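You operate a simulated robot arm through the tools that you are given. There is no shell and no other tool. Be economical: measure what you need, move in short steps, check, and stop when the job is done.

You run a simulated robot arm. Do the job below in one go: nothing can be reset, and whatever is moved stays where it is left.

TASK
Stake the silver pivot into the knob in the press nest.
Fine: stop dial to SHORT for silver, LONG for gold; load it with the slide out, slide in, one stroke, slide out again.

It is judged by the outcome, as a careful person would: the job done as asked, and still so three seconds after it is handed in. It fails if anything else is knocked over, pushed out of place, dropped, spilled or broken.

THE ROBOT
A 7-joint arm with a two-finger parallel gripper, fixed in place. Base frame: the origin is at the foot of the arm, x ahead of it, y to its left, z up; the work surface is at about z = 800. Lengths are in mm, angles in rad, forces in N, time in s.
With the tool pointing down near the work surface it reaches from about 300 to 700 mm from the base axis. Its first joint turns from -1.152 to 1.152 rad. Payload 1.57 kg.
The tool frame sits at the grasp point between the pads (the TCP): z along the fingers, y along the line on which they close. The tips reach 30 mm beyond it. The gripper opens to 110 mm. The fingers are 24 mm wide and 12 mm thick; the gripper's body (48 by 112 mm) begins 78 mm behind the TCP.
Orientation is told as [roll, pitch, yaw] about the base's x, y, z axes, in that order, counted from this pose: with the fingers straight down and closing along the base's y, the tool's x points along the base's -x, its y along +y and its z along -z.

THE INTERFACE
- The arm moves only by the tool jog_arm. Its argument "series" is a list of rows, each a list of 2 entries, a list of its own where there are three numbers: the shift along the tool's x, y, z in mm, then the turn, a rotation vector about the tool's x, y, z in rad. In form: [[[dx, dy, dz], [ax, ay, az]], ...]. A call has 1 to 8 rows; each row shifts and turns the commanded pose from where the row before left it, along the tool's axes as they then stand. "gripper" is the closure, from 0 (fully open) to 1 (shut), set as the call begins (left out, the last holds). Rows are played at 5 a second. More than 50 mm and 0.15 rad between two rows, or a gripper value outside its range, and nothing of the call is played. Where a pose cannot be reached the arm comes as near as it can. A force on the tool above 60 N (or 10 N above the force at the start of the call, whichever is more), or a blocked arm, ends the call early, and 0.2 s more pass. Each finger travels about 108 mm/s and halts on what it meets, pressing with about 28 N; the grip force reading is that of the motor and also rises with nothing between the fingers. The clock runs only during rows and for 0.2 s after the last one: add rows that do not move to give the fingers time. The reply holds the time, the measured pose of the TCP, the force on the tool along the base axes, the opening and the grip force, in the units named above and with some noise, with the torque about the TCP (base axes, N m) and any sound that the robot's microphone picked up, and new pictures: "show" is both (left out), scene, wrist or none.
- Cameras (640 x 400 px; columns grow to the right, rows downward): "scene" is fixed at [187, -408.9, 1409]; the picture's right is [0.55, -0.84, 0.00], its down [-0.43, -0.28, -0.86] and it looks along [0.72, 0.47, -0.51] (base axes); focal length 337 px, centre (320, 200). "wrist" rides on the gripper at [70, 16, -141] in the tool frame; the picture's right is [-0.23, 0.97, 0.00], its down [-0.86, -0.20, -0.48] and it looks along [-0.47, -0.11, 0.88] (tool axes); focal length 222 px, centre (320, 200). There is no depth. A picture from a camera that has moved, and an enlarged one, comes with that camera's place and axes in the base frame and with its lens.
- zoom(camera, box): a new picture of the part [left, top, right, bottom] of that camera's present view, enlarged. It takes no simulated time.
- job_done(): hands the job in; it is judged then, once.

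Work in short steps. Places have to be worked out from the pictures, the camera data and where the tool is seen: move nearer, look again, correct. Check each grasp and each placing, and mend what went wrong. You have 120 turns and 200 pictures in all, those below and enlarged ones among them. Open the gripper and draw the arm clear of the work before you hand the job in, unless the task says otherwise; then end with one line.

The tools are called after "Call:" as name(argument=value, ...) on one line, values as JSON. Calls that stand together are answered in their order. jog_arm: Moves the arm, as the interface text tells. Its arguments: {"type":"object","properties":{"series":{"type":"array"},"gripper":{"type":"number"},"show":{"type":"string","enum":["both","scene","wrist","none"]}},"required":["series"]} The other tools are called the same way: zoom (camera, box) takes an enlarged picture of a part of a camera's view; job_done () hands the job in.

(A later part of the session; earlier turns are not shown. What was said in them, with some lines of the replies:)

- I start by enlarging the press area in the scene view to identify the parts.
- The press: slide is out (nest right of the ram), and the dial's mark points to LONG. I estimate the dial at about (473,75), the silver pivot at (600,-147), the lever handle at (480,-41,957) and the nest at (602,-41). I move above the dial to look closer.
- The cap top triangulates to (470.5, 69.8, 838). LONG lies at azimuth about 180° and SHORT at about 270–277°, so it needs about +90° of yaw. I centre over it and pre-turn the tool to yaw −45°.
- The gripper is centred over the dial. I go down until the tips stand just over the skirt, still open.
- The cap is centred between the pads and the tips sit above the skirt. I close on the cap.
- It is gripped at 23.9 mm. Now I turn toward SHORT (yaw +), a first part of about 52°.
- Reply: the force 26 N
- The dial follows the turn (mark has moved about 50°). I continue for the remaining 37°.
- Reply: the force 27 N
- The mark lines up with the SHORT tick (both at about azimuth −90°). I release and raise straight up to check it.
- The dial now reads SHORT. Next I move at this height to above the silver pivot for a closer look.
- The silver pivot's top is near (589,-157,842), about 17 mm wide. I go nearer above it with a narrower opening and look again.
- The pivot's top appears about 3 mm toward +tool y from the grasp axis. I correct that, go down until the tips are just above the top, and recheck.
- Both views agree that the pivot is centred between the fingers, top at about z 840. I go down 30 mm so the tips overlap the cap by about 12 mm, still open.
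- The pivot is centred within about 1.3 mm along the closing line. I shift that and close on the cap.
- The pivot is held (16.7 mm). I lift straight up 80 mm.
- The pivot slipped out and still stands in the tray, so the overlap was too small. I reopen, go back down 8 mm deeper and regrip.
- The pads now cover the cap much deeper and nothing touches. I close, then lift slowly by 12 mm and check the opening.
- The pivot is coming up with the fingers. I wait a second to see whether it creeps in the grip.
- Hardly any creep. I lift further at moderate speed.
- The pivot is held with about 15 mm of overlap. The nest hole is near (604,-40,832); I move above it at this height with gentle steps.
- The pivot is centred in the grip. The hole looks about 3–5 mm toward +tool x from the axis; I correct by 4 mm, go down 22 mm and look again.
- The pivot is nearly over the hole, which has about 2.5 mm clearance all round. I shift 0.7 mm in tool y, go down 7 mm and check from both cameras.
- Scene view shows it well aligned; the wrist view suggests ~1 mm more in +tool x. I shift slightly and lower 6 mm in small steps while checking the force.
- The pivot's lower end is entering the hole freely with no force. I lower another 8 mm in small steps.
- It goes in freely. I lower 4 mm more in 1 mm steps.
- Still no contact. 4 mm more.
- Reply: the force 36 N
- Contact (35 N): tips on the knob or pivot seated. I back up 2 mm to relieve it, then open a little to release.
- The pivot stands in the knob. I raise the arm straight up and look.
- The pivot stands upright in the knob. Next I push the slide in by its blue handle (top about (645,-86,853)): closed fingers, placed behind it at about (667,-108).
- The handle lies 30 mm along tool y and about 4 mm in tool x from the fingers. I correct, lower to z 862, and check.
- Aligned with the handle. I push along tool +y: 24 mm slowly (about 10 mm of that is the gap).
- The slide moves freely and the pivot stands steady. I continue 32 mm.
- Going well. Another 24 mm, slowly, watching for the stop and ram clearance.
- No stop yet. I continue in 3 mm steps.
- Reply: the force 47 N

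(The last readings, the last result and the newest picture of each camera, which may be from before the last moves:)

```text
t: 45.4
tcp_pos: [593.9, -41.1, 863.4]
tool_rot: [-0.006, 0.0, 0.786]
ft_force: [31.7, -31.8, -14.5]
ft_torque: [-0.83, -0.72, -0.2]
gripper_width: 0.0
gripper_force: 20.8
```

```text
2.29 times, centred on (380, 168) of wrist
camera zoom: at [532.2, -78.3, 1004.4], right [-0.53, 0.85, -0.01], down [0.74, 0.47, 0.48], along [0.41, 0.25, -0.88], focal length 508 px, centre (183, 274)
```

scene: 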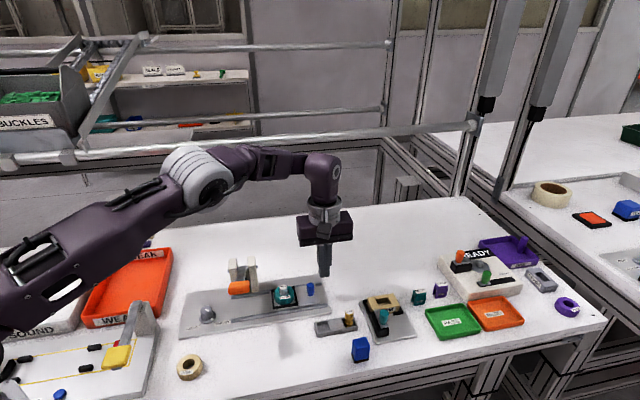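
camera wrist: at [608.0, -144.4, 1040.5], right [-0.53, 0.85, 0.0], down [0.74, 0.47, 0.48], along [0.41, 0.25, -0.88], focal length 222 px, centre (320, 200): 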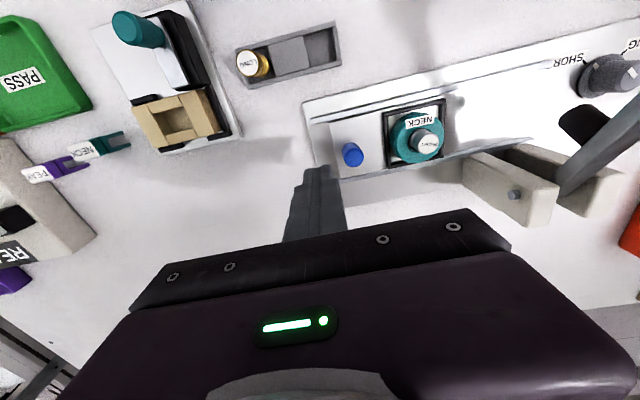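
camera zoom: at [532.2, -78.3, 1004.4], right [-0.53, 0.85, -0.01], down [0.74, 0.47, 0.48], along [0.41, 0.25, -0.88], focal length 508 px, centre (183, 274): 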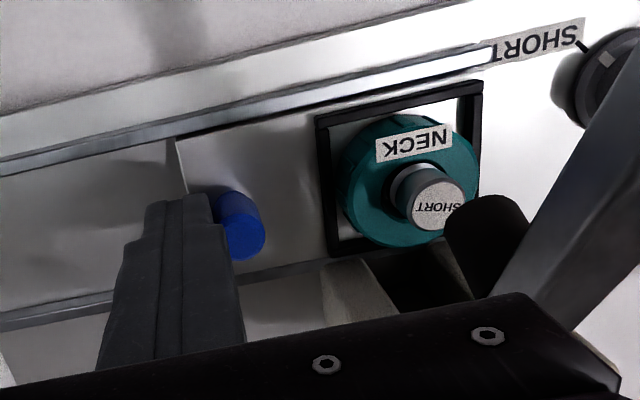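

The slide meets its stop (45 N) after about 85 mm, and the pivot, near (540,17), is under the ram. I back away and raise the arm.

Call:
jog_arm(series=[[[0, -5, 0], [0, 0, 0]], [[0, -15, 0], [0, 0, 0]], [[0, 0, -40], [0, 0, 0]], [[0, 0, -45], [0, 0, 0]], [[0, 0, -45], [0, 0, 0]], [[0, 0, -45], [0, 0, 0]], [[0, 0, 0], [0, 0, 0]]])

Call:
zoom(camera="scene", box=[180, 235, 308, 315])

Call:
zoom(camera="wrist", box=[280, 60, 520, 210])

```text
t: 47.0
tcp_pos: [605.4, -52.8, 1037.3]
tool_rot: [-0.001, 0.001, 0.787]
ft_force: [0.0, 0.0, -0.7]
ft_torque: [0.0, 0.03, -0.02]
gripper_width: 0.0
gripper_force: 20.9
camera wrist: at [544.6, -89.4, 1178.7], right [-0.53, 0.85, 0.0], down [0.74, 0.47, 0.48], along [0.41, 0.25, -0.88], focal length 222 px, centre (320, 200)
```

scene: 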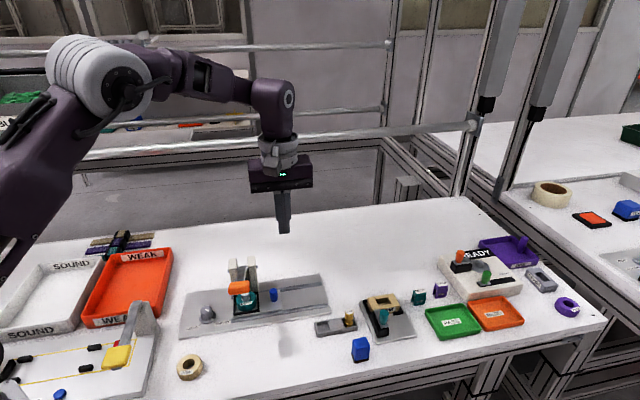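
wrist: 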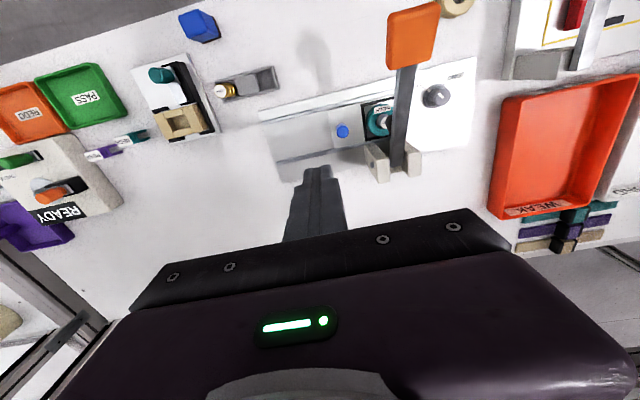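

```text
5.00 times, centred on (244, 275) of scene
camera zoom: at [187.0, -408.9, 1409.0], right [0.55, -0.84, 0.0], down [-0.43, -0.28, -0.86], along [0.72, 0.47, -0.51], focal length 1686 px, centre (700, -175)
```

zoom: 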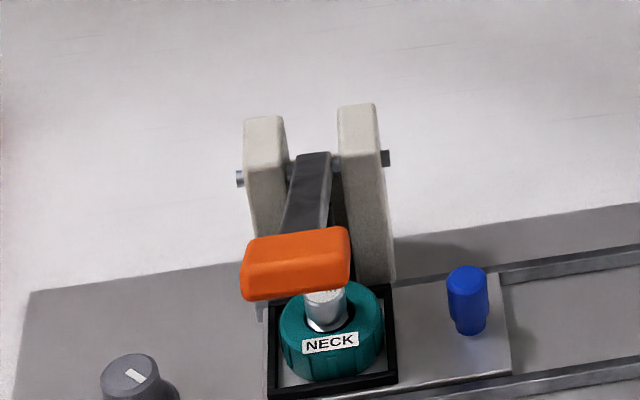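

```text
2.67 times, centred on (400, 135) of wrist
camera zoom: at [544.6, -89.4, 1178.7], right [-0.53, 0.85, 0.0], down [0.74, 0.47, 0.48], along [0.41, 0.25, -0.88], focal length 592 px, centre (107, 373)
```

zoom: 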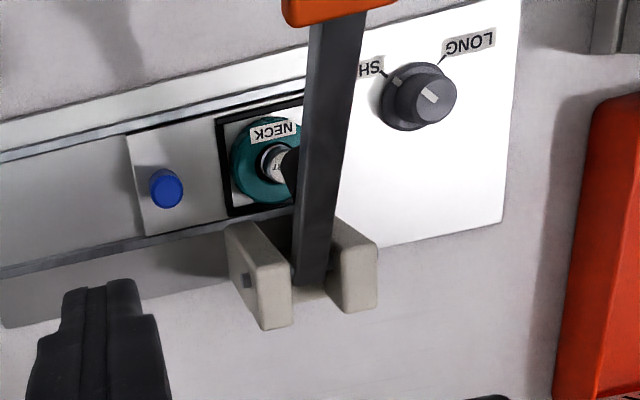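

Pivot axle at about (574,54,884), lever handle centre about (481,-42,957): length 152 mm, raised ~29°. I move the closed fingertips above the handle.

Call:
jog_arm(series=[[[20, 24, 0], [0, 0, 0]], [[20, 24, 0], [0, 0, 0]], [[20, 24, 0], [0, 0, 0]], [[20.3, 23.6, 0], [0, 0, 0]], [[0, 0, 15], [0, 0, 0]], [[0, 0, 0], [0, 0, 0]]])

Call:
zoom(camera="scene", box=[190, 210, 318, 290])

Call:
zoom(camera="wrist", box=[220, 60, 460, 210])

```text
t: 48.4
tcp_pos: [479.6, -42.4, 1022.5]
tool_rot: [-0.002, -0.002, 0.787]
ft_force: [-0.8, 0.0, 0.5]
ft_torque: [-0.01, 0.01, 0.03]
gripper_width: 0.1
gripper_force: 21.8
camera wrist: at [419.3, -79.8, 1162.9], right [-0.53, 0.85, 0.0], down [0.74, 0.46, 0.48], along [0.41, 0.25, -0.88], focal length 222 px, centre (320, 200)
```

scene: 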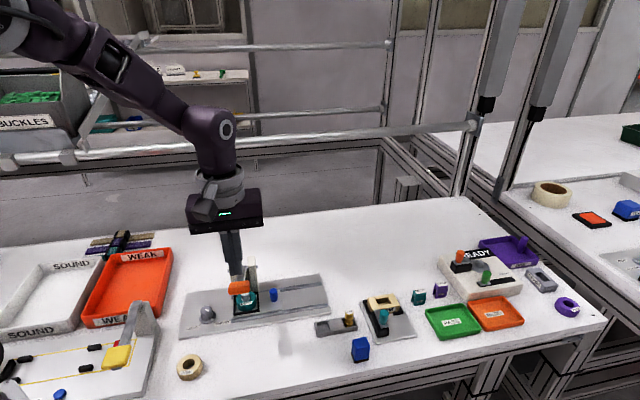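
wrist: 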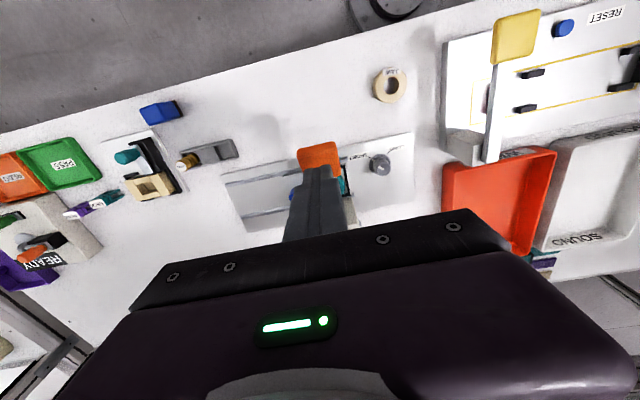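

```text
5.00 times, centred on (254, 250) of scene
camera zoom: at [187.0, -408.9, 1409.0], right [0.55, -0.84, 0.0], down [-0.43, -0.28, -0.86], along [0.72, 0.47, -0.51], focal length 1686 px, centre (650, -50)
```

zoom: 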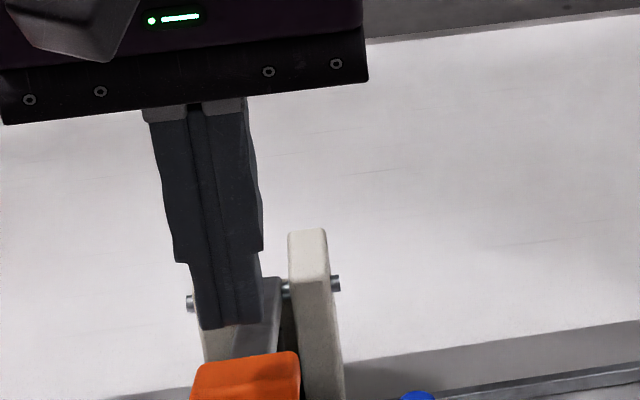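

```text
2.67 times, centred on (340, 135) of wrist
camera zoom: at [419.3, -79.8, 1162.9], right [-0.53, 0.85, 0.0], down [0.74, 0.46, 0.48], along [0.41, 0.25, -0.88], focal length 592 px, centre (267, 373)
```

zoom: 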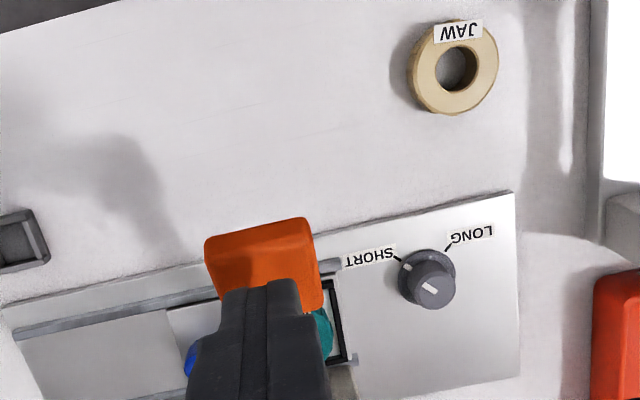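

The tips are above the handle. I shift 5 mm outward, lower to contact, and start pressing along the lever's arc in small steps.

Call:
jog_arm(series=[[[5, 0, 10], [0, 0, 0]], [[0, 0, 10], [0, 0, 0]], [[0, 0, 4], [0, 0, 0]], [[2, 0, 4], [0, 0, 0]], [[2, 0, 4], [0, 0, 0]], [[2, 0, 4], [0, 0, 0]]], show="none")

Call:
zoom(camera="scene", box=[190, 235, 318, 315])

Call:
zoom(camera="wrist", box=[220, 80, 460, 230])

```text
t: 49.8
tcp_pos: [473.0, -49.4, 984.8]
tool_rot: [-0.001, 0.002, 0.788]
ft_force: [1.1, 0.3, 0.9]
ft_torque: [0.0, -0.01, -0.04]
gripper_width: 0.1
gripper_force: 21.9
```

```text
5.00 times, centred on (254, 275) of scene
camera zoom: at [187.0, -408.9, 1409.0], right [0.55, -0.84, 0.0], down [-0.43, -0.28, -0.86], along [0.72, 0.47, -0.51], focal length 1686 px, centre (650, -175)
```

zoom: 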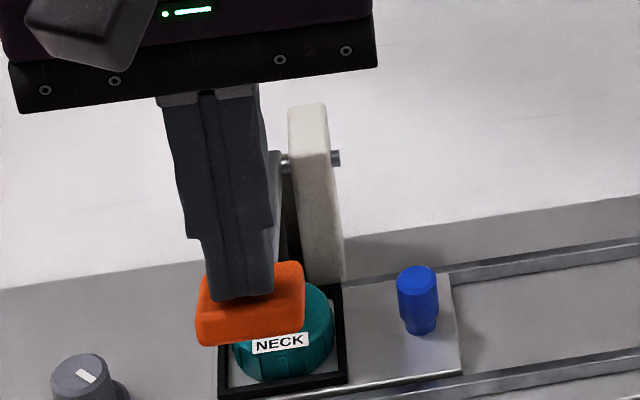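

```text
2.67 times, centred on (340, 155) of wrist
camera zoom: at [411.1, -86.8, 1126.9], right [-0.53, 0.85, 0.0], down [0.74, 0.47, 0.48], along [0.41, 0.25, -0.88], focal length 592 px, centre (267, 320)
```

zoom: 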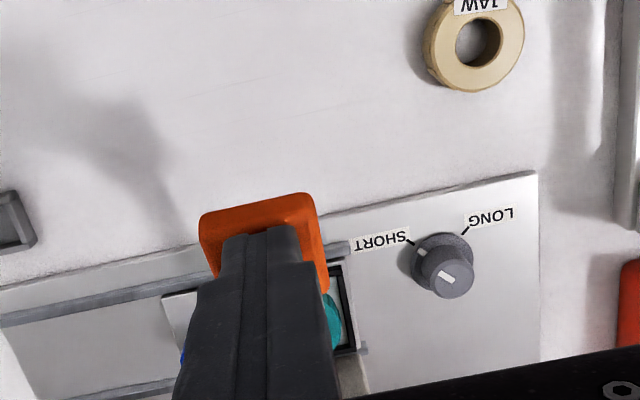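

The lever is already moving down with little force. I continue along the arc.

Call:
jog_arm(series=[[[1.7, 0, 4], [0, 0, 0]], [[1.5, 0, 4], [0, 0, 0]], [[1.4, 0, 4], [0, 0, 0]], [[1.2, 0, 4], [0, 0, 0]], [[1.1, 0, 4], [0, 0, 0]], [[0.9, 0, 4], [0, 0, 0]]], show="none")

Call:
zoom(camera="scene", box=[190, 245, 318, 325])

Call:
zoom(camera="wrist", box=[220, 80, 460, 230])

```text
t: 51.2
tcp_pos: [467.4, -54.3, 961.5]
tool_rot: [-0.001, 0.0, 0.789]
ft_force: [0.5, 0.7, 1.9]
ft_torque: [0.01, 0.04, -0.03]
gripper_width: 0.0
gripper_force: 21.5
```

```text
5.00 times, centred on (254, 285) of scene
camera zoom: at [186.9, -408.9, 1409.0], right [0.55, -0.84, 0.0], down [-0.43, -0.28, -0.86], along [0.72, 0.47, -0.51], focal length 1686 px, centre (650, -225)
```

zoom: 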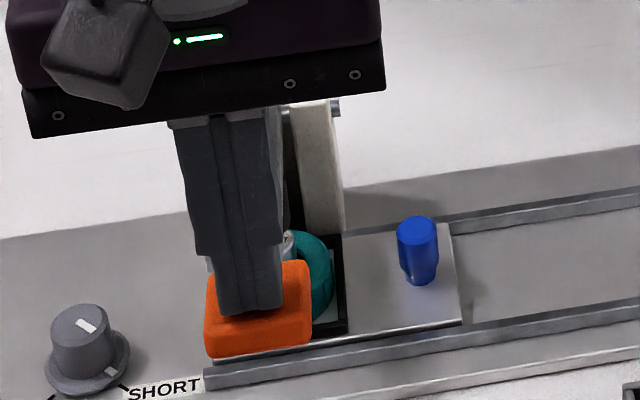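

```text
2.67 times, centred on (340, 155) of wrist
camera zoom: at [405.9, -92.4, 1102.7], right [-0.53, 0.85, 0.0], down [0.74, 0.46, 0.48], along [0.41, 0.25, -0.88], focal length 592 px, centre (267, 320)
```

zoom: 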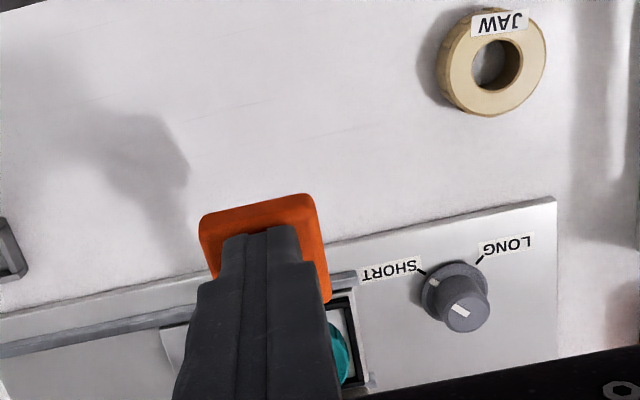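

Call:
jog_arm(series=[[[0.8, 0, 3], [0, 0, 0]], [[0.7, 0, 3], [0, 0, 0]], [[0.6, 0, 3], [0, 0, 0]], [[0.5, 0, 3], [0, 0, 0]], [[0.5, 0, 3], [0, 0, 0]], [[0.4, 0, 3], [0, 0, 0]]], show="none")

Call:
zoom(camera="scene", box=[190, 245, 318, 325])

```text
t: 52.6
tcp_pos: [464.0, -56.9, 944.8]
tool_rot: [-0.001, 0.0, 0.786]
ft_force: [1.6, -0.7, 1.7]
ft_torque: [-0.07, -0.02, 0.04]
gripper_width: 0.1
gripper_force: 21.2
```

```text
5.00 times, centred on (254, 285) of scene
camera zoom: at [187.0, -408.9, 1409.0], right [0.55, -0.84, 0.0], down [-0.43, -0.28, -0.86], along [0.72, 0.47, -0.51], focal length 1686 px, centre (650, -225)
```

zoom: 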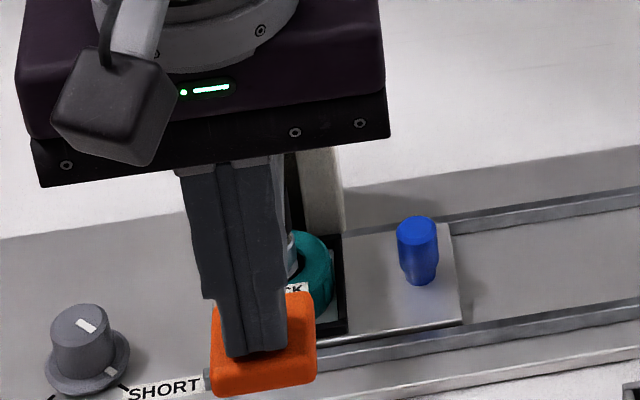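

Still light. I keep pressing.

Call:
jog_arm(series=[[[0.3, 0, 3], [0, 0, 0]], [[0.2, 0, 3], [0, 0, 0]], [[0.2, 0, 3], [0, 0, 0]], [[0.1, 0, 3], [0, 0, 0]], [[0, 0, 3], [0, 0, 0]], [[0, 0, 3], [0, 0, 0]]], show="none")

Call:
zoom(camera="scene", box=[190, 245, 318, 325])

```text
t: 54.0
tcp_pos: [465.7, -57.9, 926.2]
tool_rot: [-0.001, -0.001, 0.786]
ft_force: [-0.4, -1.5, 3.2]
ft_torque: [-0.06, 0.03, 0.02]
gripper_width: 0.2
gripper_force: 20.7
```

```text
5.00 times, centred on (254, 285) of scene
camera zoom: at [186.9, -409.0, 1409.0], right [0.55, -0.84, 0.0], down [-0.43, -0.28, -0.86], along [0.72, 0.47, -0.51], focal length 1686 px, centre (650, -225)
```

zoom: 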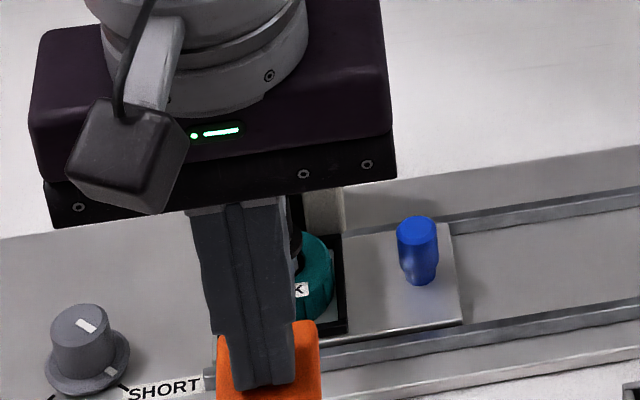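

Call:
jog_arm(series=[[[-0.1, 0, 3], [0, 0, 0]], [[-0.2, 0, 3], [0, 0, 0]], [[-0.2, 0, 3], [0, 0, 0]], [[-0.3, 0, 3], [0, 0, 0]], [[-0.3, 0, 3], [0, 0, 0]]], show="none")

Call:
zoom(camera="scene", box=[190, 250, 318, 330])

Call:
zoom(camera="wrist", box=[220, 80, 460, 230])

```text
t: 54.7
tcp_pos: [465.3, -58.7, 922.3]
tool_rot: [-0.003, -0.001, 0.786]
ft_force: [-12.4, 5.0, 36.5]
ft_torque: [0.36, 0.11, 0.17]
gripper_width: 0.2
gripper_force: 21.4
stopped in row 3: the force on the tool passed its limit at 71 N (the readings are from after the stop); the commanded pose is now the measured one
```

```text
5.00 times, centred on (254, 290) of scene
camera zoom: at [186.1, -408.7, 1409.2], right [0.55, -0.84, 0.0], down [-0.43, -0.28, -0.86], along [0.72, 0.47, -0.51], focal length 1686 px, centre (650, -250)
```

zoom: 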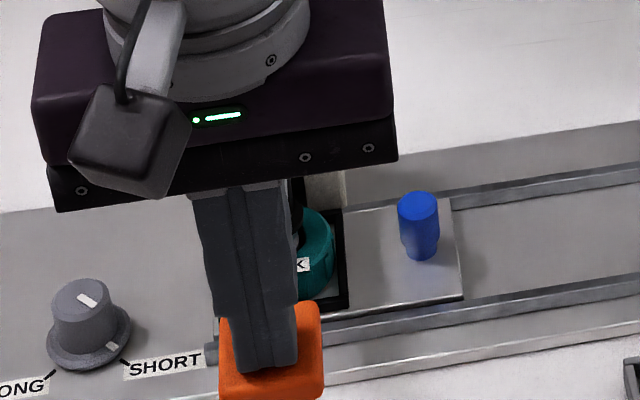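

```text
2.67 times, centred on (340, 155) of wrist
camera zoom: at [403.1, -95.2, 1063.3], right [-0.53, 0.85, 0.0], down [0.74, 0.47, 0.48], along [0.41, 0.25, -0.88], focal length 592 px, centre (267, 320)
```

zoom: 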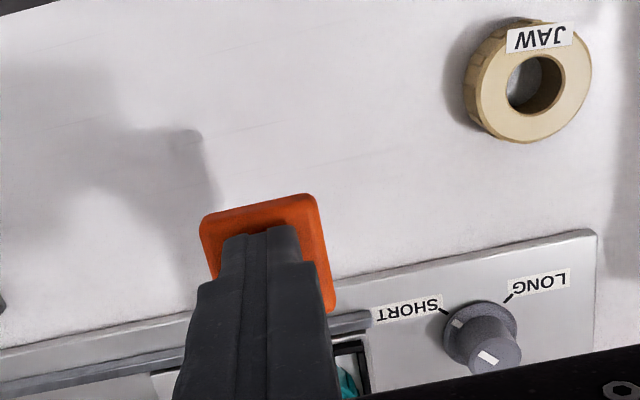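

A hard resistance arose (71 N peak) at tip z ≈ 892. I press on in 0.5 mm steps to learn whether it is the end stop or the pivot yielding.

Call:
jog_arm(series=[[[0, 0, 0.5], [0, 0, 0]], [[0, 0, 0.5], [0, 0, 0]], [[0, 0, 0.5], [0, 0, 0]], [[0, 0, 0.5], [0, 0, 0]], [[0, 0, 0.5], [0, 0, 0]], [[0, 0, 0.5], [0, 0, 0]]], show="none")

Call:
zoom(camera="scene", box=[230, 250, 294, 290])

```text
t: 55.4
tcp_pos: [465.7, -57.6, 921.2]
tool_rot: [-0.003, 0.001, 0.785]
ft_force: [-12.4, 4.7, 33.3]
ft_torque: [0.38, 0.13, 0.07]
gripper_width: 0.0
gripper_force: 21.8
stopped in row 3: the force on the tool passed its limit at 62 N (the readings are from after the stop); the commanded pose is now the measured one
```

```text
10.00 times, centred on (262, 270) of scene
camera zoom: at [186.2, -408.7, 1409.2], right [0.55, -0.84, 0.0], down [-0.43, -0.28, -0.86], along [0.72, 0.47, -0.51], focal length 3373 px, centre (900, -500)
```

zoom: 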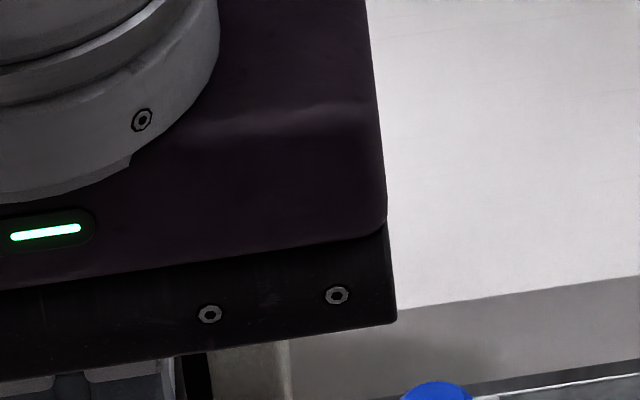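

Call:
zoom(camera="scene", box=[236, 280, 276, 305])

Call:
zoom(camera="wrist", box=[320, 190, 400, 240])

```text
16.00 times, centred on (256, 292) of scene
camera zoom: at [186.2, -408.7, 1409.2], right [0.55, -0.84, 0.0], down [-0.43, -0.28, -0.86], along [0.72, 0.47, -0.51], focal length 5396 px, centre (1344, -1280)
```

zoom: 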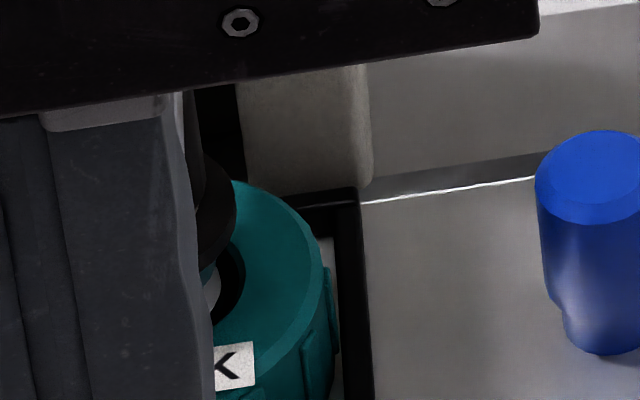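

```text
8.00 times, centred on (360, 215) of wrist
camera zoom: at [403.1, -95.1, 1063.4], right [-0.53, 0.85, 0.0], down [0.74, 0.47, 0.48], along [0.41, 0.25, -0.88], focal length 1777 px, centre (0, 80)
```

zoom: 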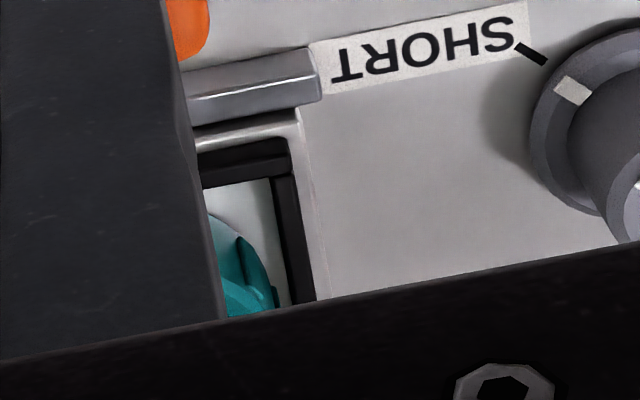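

Call:
zoom(camera="scene", box=[244, 288, 260, 303])

```text
16.00 times, centred on (252, 296) of scene
camera zoom: at [186.2, -408.7, 1409.2], right [0.55, -0.84, 0.0], down [-0.43, -0.28, -0.86], along [0.72, 0.47, -0.51], focal length 5396 px, centre (1408, -1328)
```

zoom: 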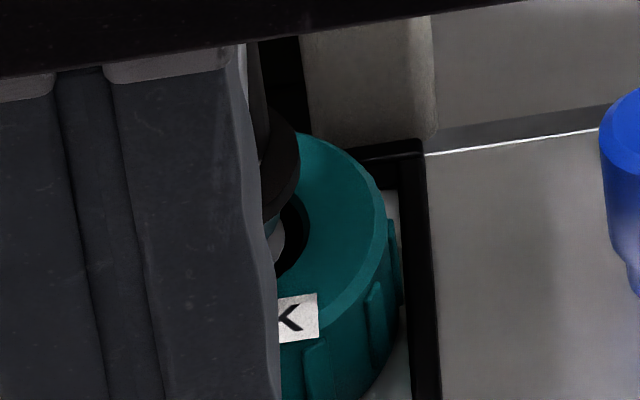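

The silver now looks to sit down at the hole level and resistance is wall-like, so the lever appears to be on its stop. I raise slowly and see whether the lever follows.

Call:
jog_arm(series=[[[0, 0, -4], [0, 0, 0]], [[0, 0, -6], [0, 0, 0]], [[-1, 0, -8], [0, 0, 0]], [[-2, 0, -10], [0, 0, 0]], [[-3, 0, -12], [0, 0, 0]], [[-4, 0, -12], [0, 0, 0]], [[0, 0, -20], [0, 0, 0]], [[0, 0, 0], [0, 0, 0]]])

Call:
zoom(camera="scene", box=[190, 240, 318, 320])

Call:
zoom(camera="wrist", box=[280, 100, 440, 200])

```text
t: 57.2
tcp_pos: [472.9, -51.9, 994.6]
tool_rot: [-0.002, 0.0, 0.787]
ft_force: [0.4, 0.6, -0.1]
ft_torque: [0.05, 0.02, -0.05]
gripper_width: 0.2
gripper_force: 21.7
camera wrist: at [410.7, -88.5, 1135.8], right [-0.53, 0.85, 0.0], down [0.74, 0.47, 0.48], along [0.41, 0.25, -0.88], focal length 222 px, centre (320, 200)
```

scene: 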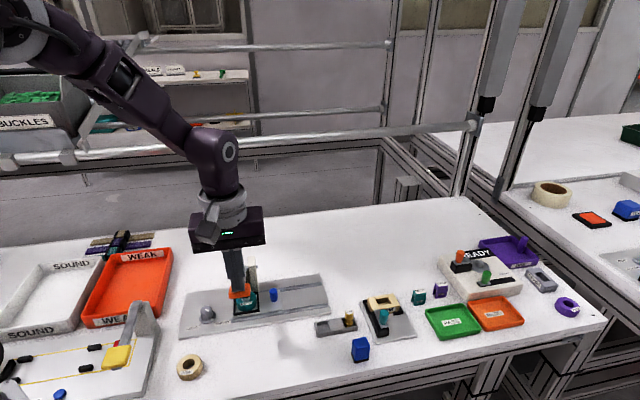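
wrist: 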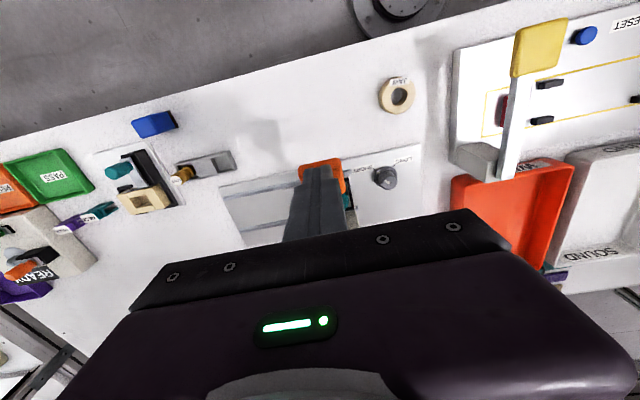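

```text
5.00 times, centred on (254, 280) of scene
camera zoom: at [187.0, -408.9, 1409.0], right [0.55, -0.84, 0.0], down [-0.43, -0.28, -0.86], along [0.72, 0.47, -0.51], focal length 1686 px, centre (650, -200)
```

zoom: 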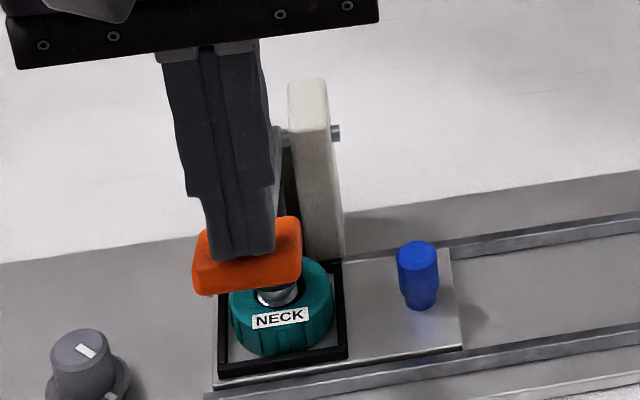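

```text
4.00 times, centred on (360, 150) of wrist
camera zoom: at [410.7, -88.5, 1135.8], right [-0.53, 0.85, 0.0], down [0.74, 0.47, 0.48], along [0.41, 0.25, -0.88], focal length 888 px, centre (160, 400)
```

zoom: 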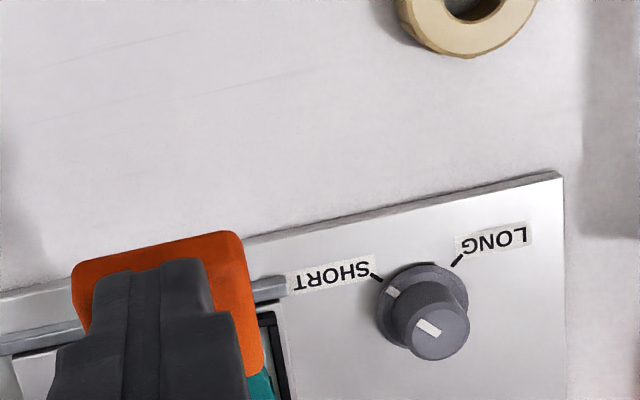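

The lever returns by its spring. I raise well clear, step aside, and inspect the pivot.

Call:
jog_arm(series=[[[-3, 0, -12], [0, 0, 0]], [[0, 0, -30], [0, 0, 0]], [[0, -45, 0], [0, 0, 0]], [[0, -45, 0], [0, 0, 0]], [[0, -45, 0], [0, 0, 0]], [[0, 0, 0], [0, 0, 0]]])

Call:
zoom(camera="scene", box=[210, 250, 306, 310])

Call:
zoom(camera="wrist", box=[300, 60, 540, 210])

```text
t: 58.6
tcp_pos: [571.1, -146.2, 1036.6]
tool_rot: [-0.003, -0.001, 0.787]
ft_force: [0.1, 0.5, 0.1]
ft_torque: [-0.01, 0.0, 0.01]
gripper_width: 0.1
gripper_force: 21.5
camera wrist: at [509.4, -182.1, 1177.9], right [-0.53, 0.85, 0.0], down [0.74, 0.47, 0.48], along [0.41, 0.25, -0.88], focal length 222 px, centre (320, 200)
```

scene: 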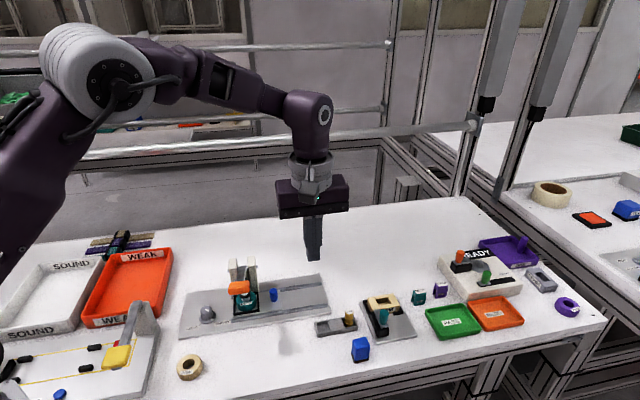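
wrist: 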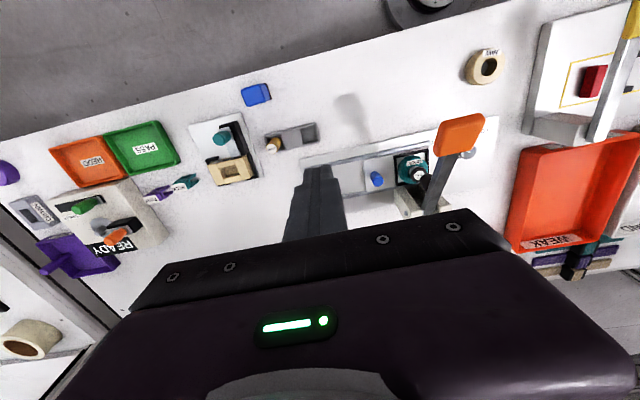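

```text
6.67 times, centred on (258, 280) of scene
camera zoom: at [187.0, -408.9, 1409.0], right [0.55, -0.84, 0.0], down [-0.43, -0.28, -0.86], along [0.72, 0.47, -0.51], focal length 2248 px, centre (733, -333)
```

zoom: 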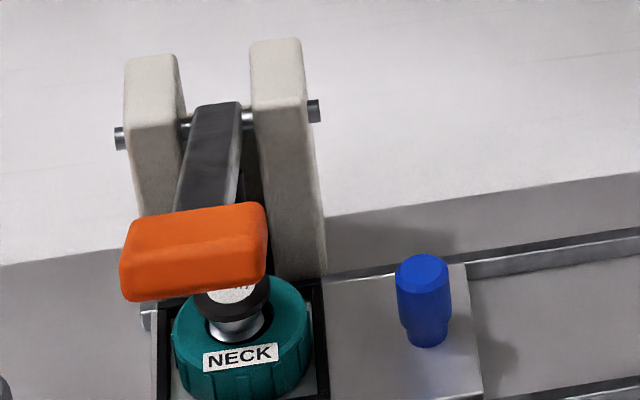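

```text
2.67 times, centred on (420, 135) of wrist
camera zoom: at [509.4, -182.1, 1177.9], right [-0.53, 0.85, 0.0], down [0.74, 0.47, 0.48], along [0.41, 0.25, -0.88], focal length 592 px, centre (53, 373)
```

zoom: 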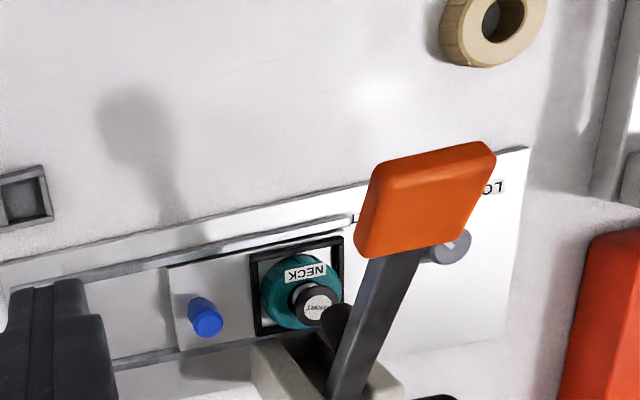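

Call:
zoom(camera="scene", box=[232, 286, 264, 306])

Call:
zoom(camera="wrist", box=[390, 145, 454, 195])

```text
16.00 times, centred on (248, 296) of scene
camera zoom: at [187.0, -408.9, 1409.0], right [0.55, -0.84, 0.0], down [-0.43, -0.28, -0.86], along [0.72, 0.47, -0.51], focal length 5396 px, centre (1472, -1336)
```

zoom: 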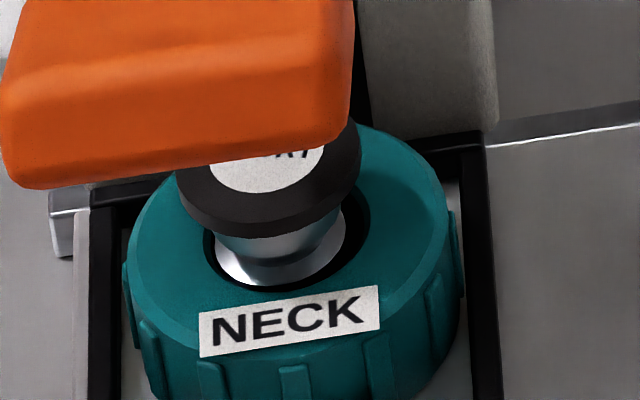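

```text
8.00 times, centred on (422, 170) of wrist
camera zoom: at [509.4, -182.1, 1177.9], right [-0.53, 0.85, 0.0], down [0.74, 0.47, 0.48], along [0.41, 0.25, -0.88], focal length 1777 px, centre (-496, 440)
```

zoom: 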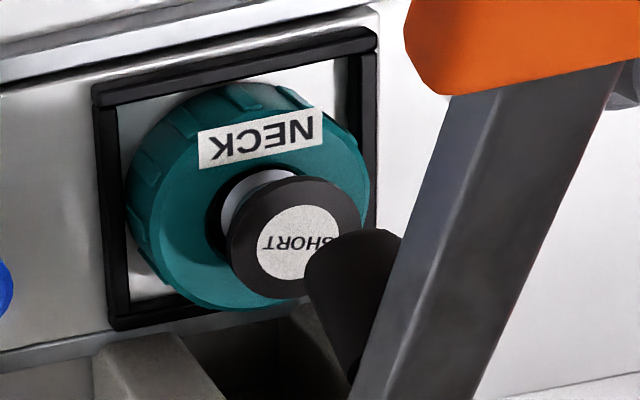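

A dark flared head has formed on the pivot: it is staked. Now I position to draw the slide out: fingers open 62 mm, with the inner finger going between the handle and the nest.

Call:
jog_arm(series=[[[-30, 20, 0], [0, 0, 0]], [[-30, 21, 0], [0, 0, 0]], [[-29.9, 21.3, 0], [0, 0, 0]], [[0, 0, 40], [0, 0, 0]], [[0, 0, 40], [0, 0, 0]], [[0, 0, 30], [0, 0, 0]], [[0, 0, 0], [0, 0, 0]]], gripper=0.44)

Call:
zoom(camera="scene", box=[210, 240, 338, 320])

Call:
zoom(camera="wrist", box=[240, 80, 480, 230])

```text
t: 60.2
tcp_pos: [588.4, -37.4, 925.5]
tool_rot: [-0.004, 0.0, 0.788]
ft_force: [0.8, -0.2, 0.3]
ft_torque: [-0.02, -0.03, 0.03]
gripper_width: 61.6
gripper_force: 0.0
camera wrist: at [527.3, -73.5, 1066.8], right [-0.53, 0.85, 0.0], down [0.74, 0.47, 0.48], along [0.41, 0.25, -0.88], focal length 222 px, centre (320, 200)
```

scene: 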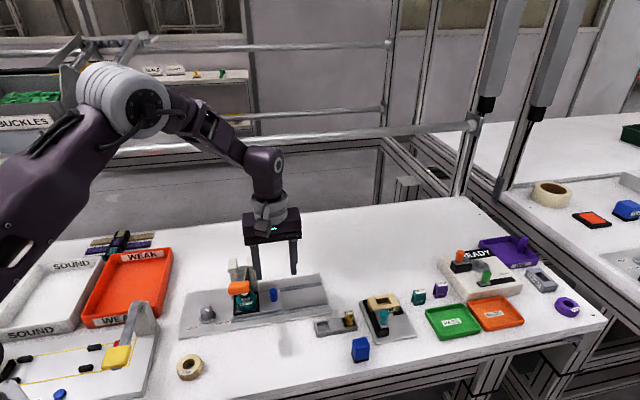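
wrist: 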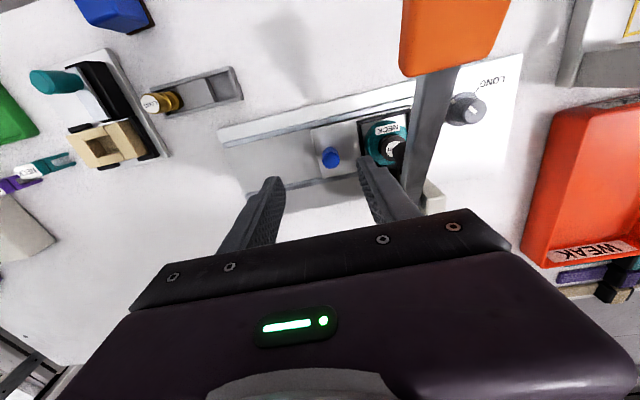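

```text
5.00 times, centred on (274, 280) of scene
camera zoom: at [187.0, -408.9, 1409.0], right [0.55, -0.84, 0.0], down [-0.43, -0.28, -0.86], along [0.72, 0.47, -0.51], focal length 1686 px, centre (550, -200)
```

zoom: 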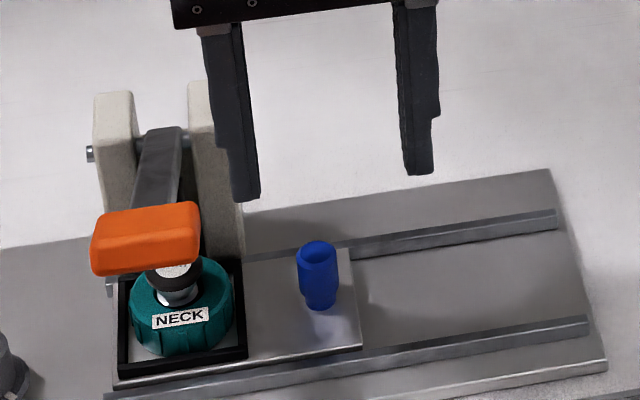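

```text
2.67 times, centred on (360, 155) of wrist
camera zoom: at [527.3, -73.5, 1066.8], right [-0.53, 0.85, 0.0], down [0.74, 0.47, 0.48], along [0.41, 0.25, -0.88], focal length 592 px, centre (213, 320)
```

zoom: 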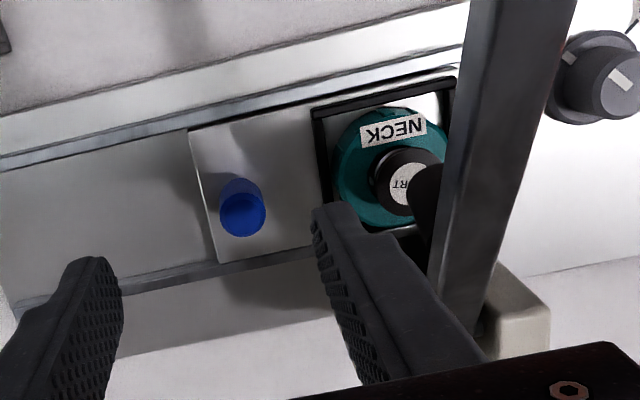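

The handle is about 9.5 mm on the nest side of the TCP. I shift 4 mm outward and go down with the finger between handle and nest.

Call:
jog_arm(series=[[[-1.5, -4, 10], [0, 0, 0]], [[0, 0, 20], [0, 0, 0]], [[0, 0, 20], [0, 0, 0]], [[0, 0, 12], [0, 0, 0]], [[0, 0, 0], [0, 0, 0]]], show="none")

Call:
zoom(camera="scene", box=[210, 240, 338, 320])

Call:
zoom(camera="wrist", box=[240, 90, 480, 240])

```text
t: 61.4
tcp_pos: [594.0, -39.0, 864.9]
tool_rot: [-0.003, 0.002, 0.786]
ft_force: [-0.2, 0.8, -0.2]
ft_torque: [-0.02, -0.02, 0.01]
gripper_width: 61.9
gripper_force: 0.1
```

```text
5.00 times, centred on (274, 280) of scene
camera zoom: at [187.0, -408.9, 1409.0], right [0.55, -0.84, 0.0], down [-0.43, -0.28, -0.86], along [0.72, 0.47, -0.51], focal length 1686 px, centre (550, -200)
```

zoom: 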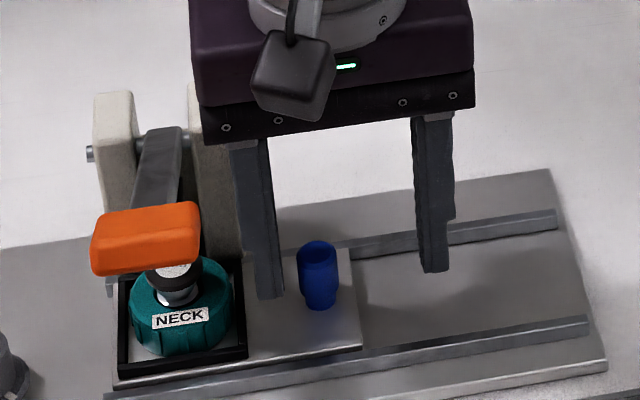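

```text
2.67 times, centred on (360, 165) of wrist
camera zoom: at [532.2, -75.7, 1005.0], right [-0.53, 0.85, 0.0], down [0.74, 0.47, 0.48], along [0.41, 0.25, -0.88], focal length 592 px, centre (213, 293)
```

zoom: 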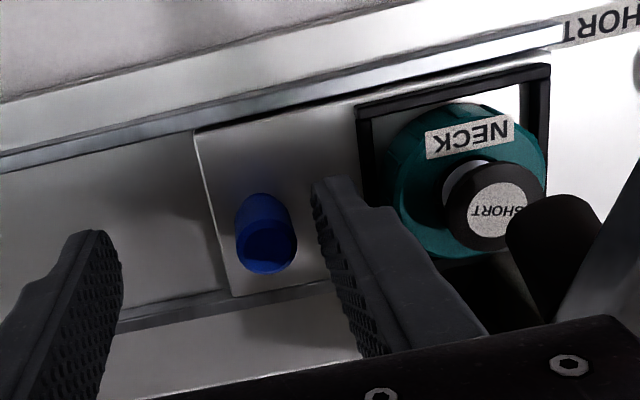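

The inner finger stands between handle and nest. I push outward along tool −y, 36 mm first.

Call:
jog_arm(series=[[[0, -4, 0], [0, 0, 0]], [[0, -4, 0], [0, 0, 0]], [[0, -4, 0], [0, 0, 0]], [[0, -4, 0], [0, 0, 0]], [[0, -5, 0], [0, 0, 0]], [[0, -5, 0], [0, 0, 0]], [[0, -5, 0], [0, 0, 0]], [[0, -5, 0], [0, 0, 0]]], show="none")

Call:
zoom(camera="scene", box=[210, 240, 338, 320])

```text
t: 63.2
tcp_pos: [618.9, -65.2, 863.5]
tool_rot: [-0.004, -0.001, 0.788]
ft_force: [0.0, 0.6, 0.2]
ft_torque: [-0.02, 0.03, 0.01]
gripper_width: 62.1
gripper_force: 0.4
```

```text
5.00 times, centred on (274, 280) of scene
camera zoom: at [187.0, -408.9, 1409.0], right [0.55, -0.84, 0.0], down [-0.43, -0.28, -0.86], along [0.72, 0.47, -0.51], focal length 1686 px, centre (550, -200)
```

zoom: 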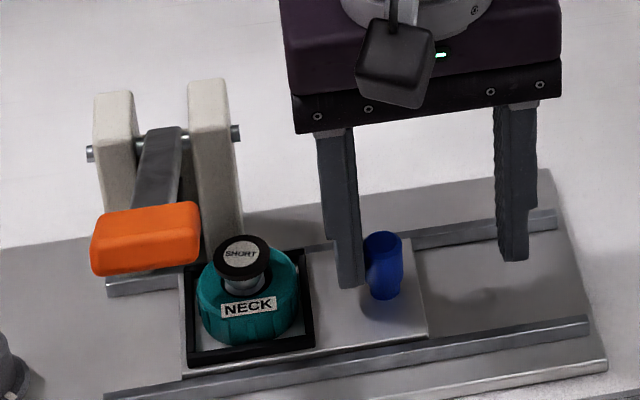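

The slide comes out smoothly with the staked knob. I continue.

Call:
jog_arm(series=[[[0, -5, 0], [0, 0, 0]], [[0, -5, 0], [0, 0, 0]], [[0, -5, 0], [0, 0, 0]], [[0, -5, 0], [0, 0, 0]], [[0, -5, 0], [0, 0, 0]], [[0, -5, 0], [0, 0, 0]], [[0, -5, 0], [0, 0, 0]], [[0, -4, 0], [0, 0, 0]]], show="none")

Call:
zoom(camera="scene", box=[220, 240, 348, 320])

```text
t: 65.0
tcp_pos: [645.7, -92.6, 862.7]
tool_rot: [-0.003, 0.001, 0.785]
ft_force: [-0.2, 1.3, -0.1]
ft_torque: [-0.03, 0.02, 0.05]
gripper_width: 62.2
gripper_force: 0.4
```

```text
5.00 times, centred on (284, 280) of scene
camera zoom: at [187.0, -408.9, 1409.0], right [0.55, -0.84, 0.0], down [-0.43, -0.28, -0.86], along [0.72, 0.47, -0.51], focal length 1686 px, centre (500, -200)
```

zoom: 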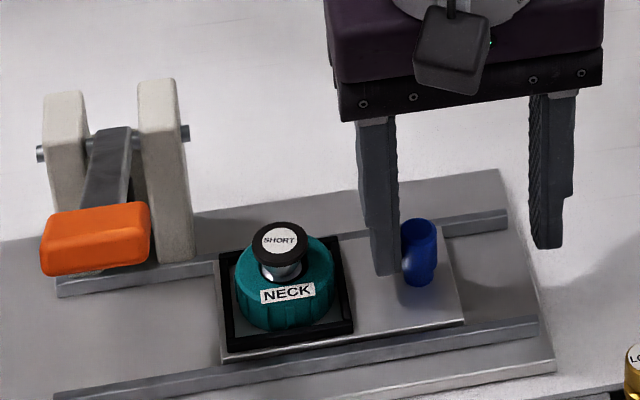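

About 15 mm remain to the original out position. I go on in 3 mm steps until the stop.

Call:
jog_arm(series=[[[0, -3, 0], [0, 0, 0]], [[0, -3, 0], [0, 0, 0]], [[0, -3, 0], [0, 0, 0]], [[0, -3, 0], [0, 0, 0]], [[0, -2, 0], [0, 0, 0]], [[0, 0, 0], [0, 0, 0]]], show="none")

Call:
zoom(camera="scene", box=[170, 240, 340, 346])

```text
t: 66.4
tcp_pos: [655.8, -101.6, 865.3]
tool_rot: [-0.003, 0.0, 0.786]
ft_force: [-0.5, 0.3, -0.4]
ft_torque: [0.0, -0.02, -0.02]
gripper_width: 62.0
gripper_force: 0.5
```

```text
3.76 times, centred on (255, 293) of scene
camera zoom: at [187.0, -408.9, 1409.0], right [0.55, -0.84, 0.0], down [-0.43, -0.28, -0.86], along [0.72, 0.47, -0.51], focal length 1270 px, centre (565, -150)
```

zoom: 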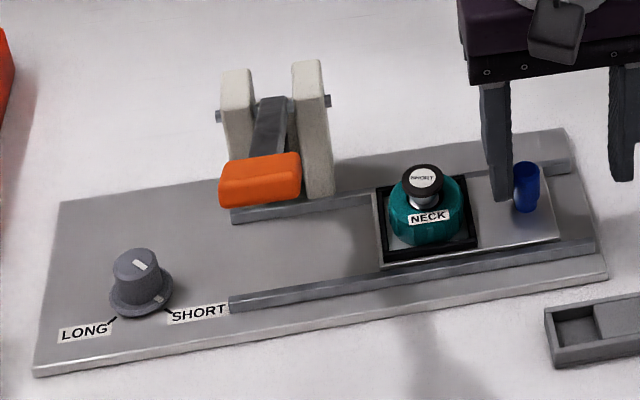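

Nearly at the original out position (about 3 mm short). I push on gently to the stop.

Call:
jog_arm(series=[[[0, -1.5, 0], [0, 0, 0]], [[0, -1.5, 0], [0, 0, 0]], [[0, -1, 0], [0, 0, 0]], [[0, -1, 0], [0, 0, 0]], [[0, 0, 0], [0, 0, 0]]], show="none")

Call:
zoom(camera="scene", box=[170, 240, 340, 346])

```text
t: 67.6
tcp_pos: [659.3, -105.5, 863.7]
tool_rot: [-0.003, 0.0, 0.787]
ft_force: [-3.2, 3.2, -0.2]
ft_torque: [0.05, 0.13, 0.02]
gripper_width: 65.1
gripper_force: 2.1
```

```text
3.76 times, centred on (255, 293) of scene
camera zoom: at [186.9, -408.8, 1409.0], right [0.55, -0.84, 0.0], down [-0.43, -0.28, -0.86], along [0.72, 0.47, -0.51], focal length 1270 px, centre (565, -150)
```

zoom: 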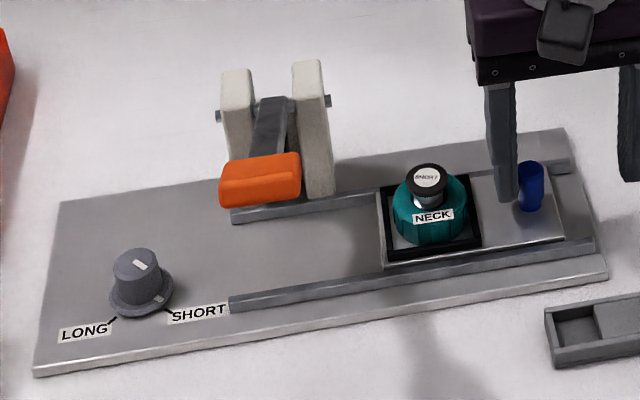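

The slide is on its outer stop, matching the original picture. I ease off and raise the arm clear.

Call:
jog_arm(series=[[[0, 5, 0], [0, 0, 0]], [[0, 0, -20], [0, 0, 0]], [[0, 0, -40], [0, 0, 0]], [[0, 0, -45], [0, 0, 0]], [[0, 0, -45], [0, 0, 0]], [[0, -40, -20], [0, 0, 0]], [[0, 0, 0], [0, 0, 0]]])

Call:
zoom(camera="scene", box=[170, 240, 340, 346])

Call:
zoom(camera="scene", box=[264, 275, 304, 310])

```text
t: 69.2
tcp_pos: [664.4, -124.4, 1034.7]
tool_rot: [-0.002, 0.0, 0.787]
ft_force: [0.7, 0.7, -0.9]
ft_torque: [-0.01, 0.0, -0.01]
gripper_width: 61.5
gripper_force: 0.2
out of reach, approached as far as the arm can: row 6
camera wrist: at [602.9, -161.9, 1174.9], right [-0.53, 0.85, 0.0], down [0.74, 0.47, 0.48], along [0.41, 0.25, -0.88], focal length 222 px, centre (320, 200)
```

scene: 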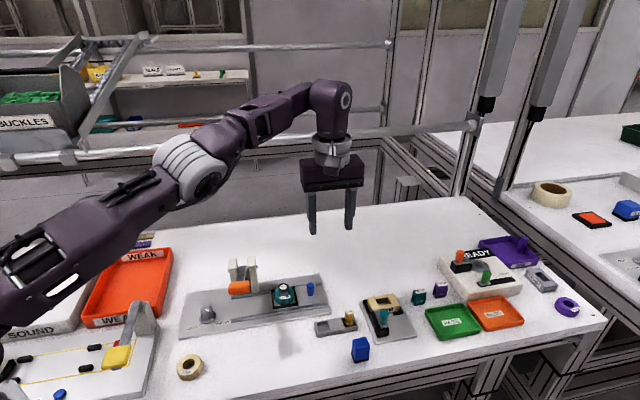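
wrist: 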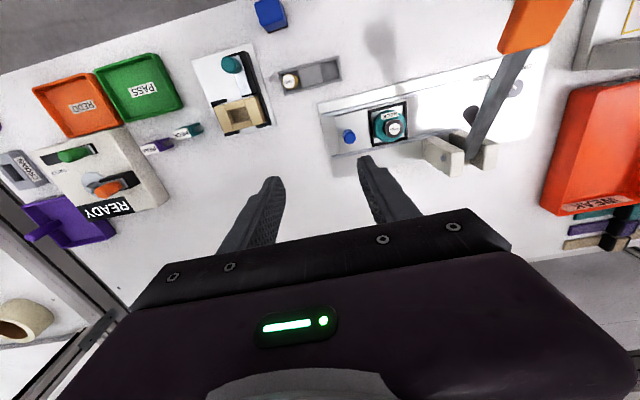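

```text
3.76 times, centred on (255, 293) of scene
camera zoom: at [186.9, -408.9, 1409.0], right [0.55, -0.84, 0.0], down [-0.43, -0.28, -0.86], along [0.72, 0.47, -0.51], focal length 1270 px, centre (565, -150)
```

zoom: 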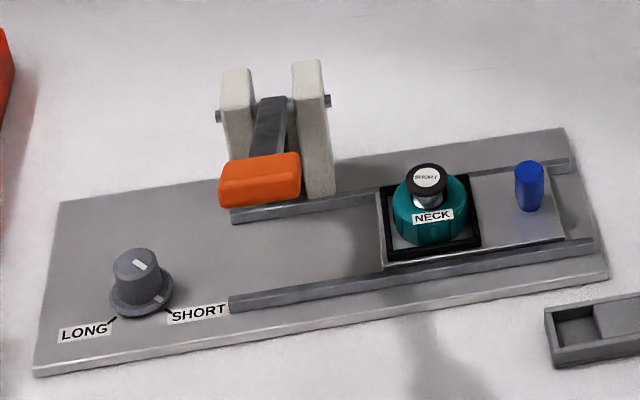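

```text
11.43 times, centred on (284, 292) of scene
camera zoom: at [186.9, -408.9, 1409.0], right [0.55, -0.84, 0.0], down [-0.43, -0.28, -0.86], along [0.72, 0.47, -0.51], focal length 3854 px, centre (731, -857)
```

zoom: 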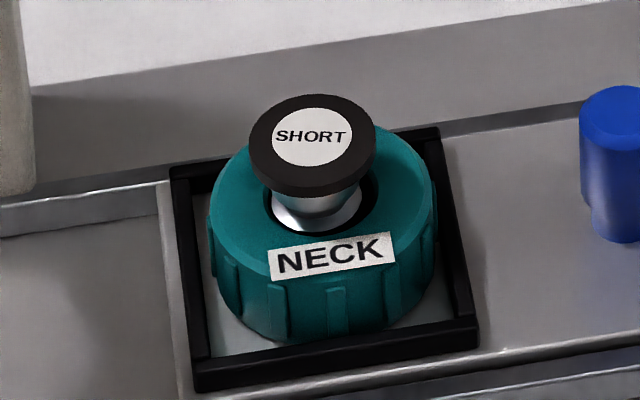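

The pivot is staked with its flared head, the slide is out, the dial is at SHORT, the lever is up and nothing else has moved. The gripper is open and clear, so I hand in.

Call:
job_done()

```text
The job is handed in.
```

The silver pivot is staked into the NECK knob: I set the dial to SHORT, loaded it with the slide out, pushed the slide in, gave one lever stroke and drew the slide back out. My first grip on the pivot slipped, but it stayed standing in its tray and I picked it up again; nothing else was disturbed.
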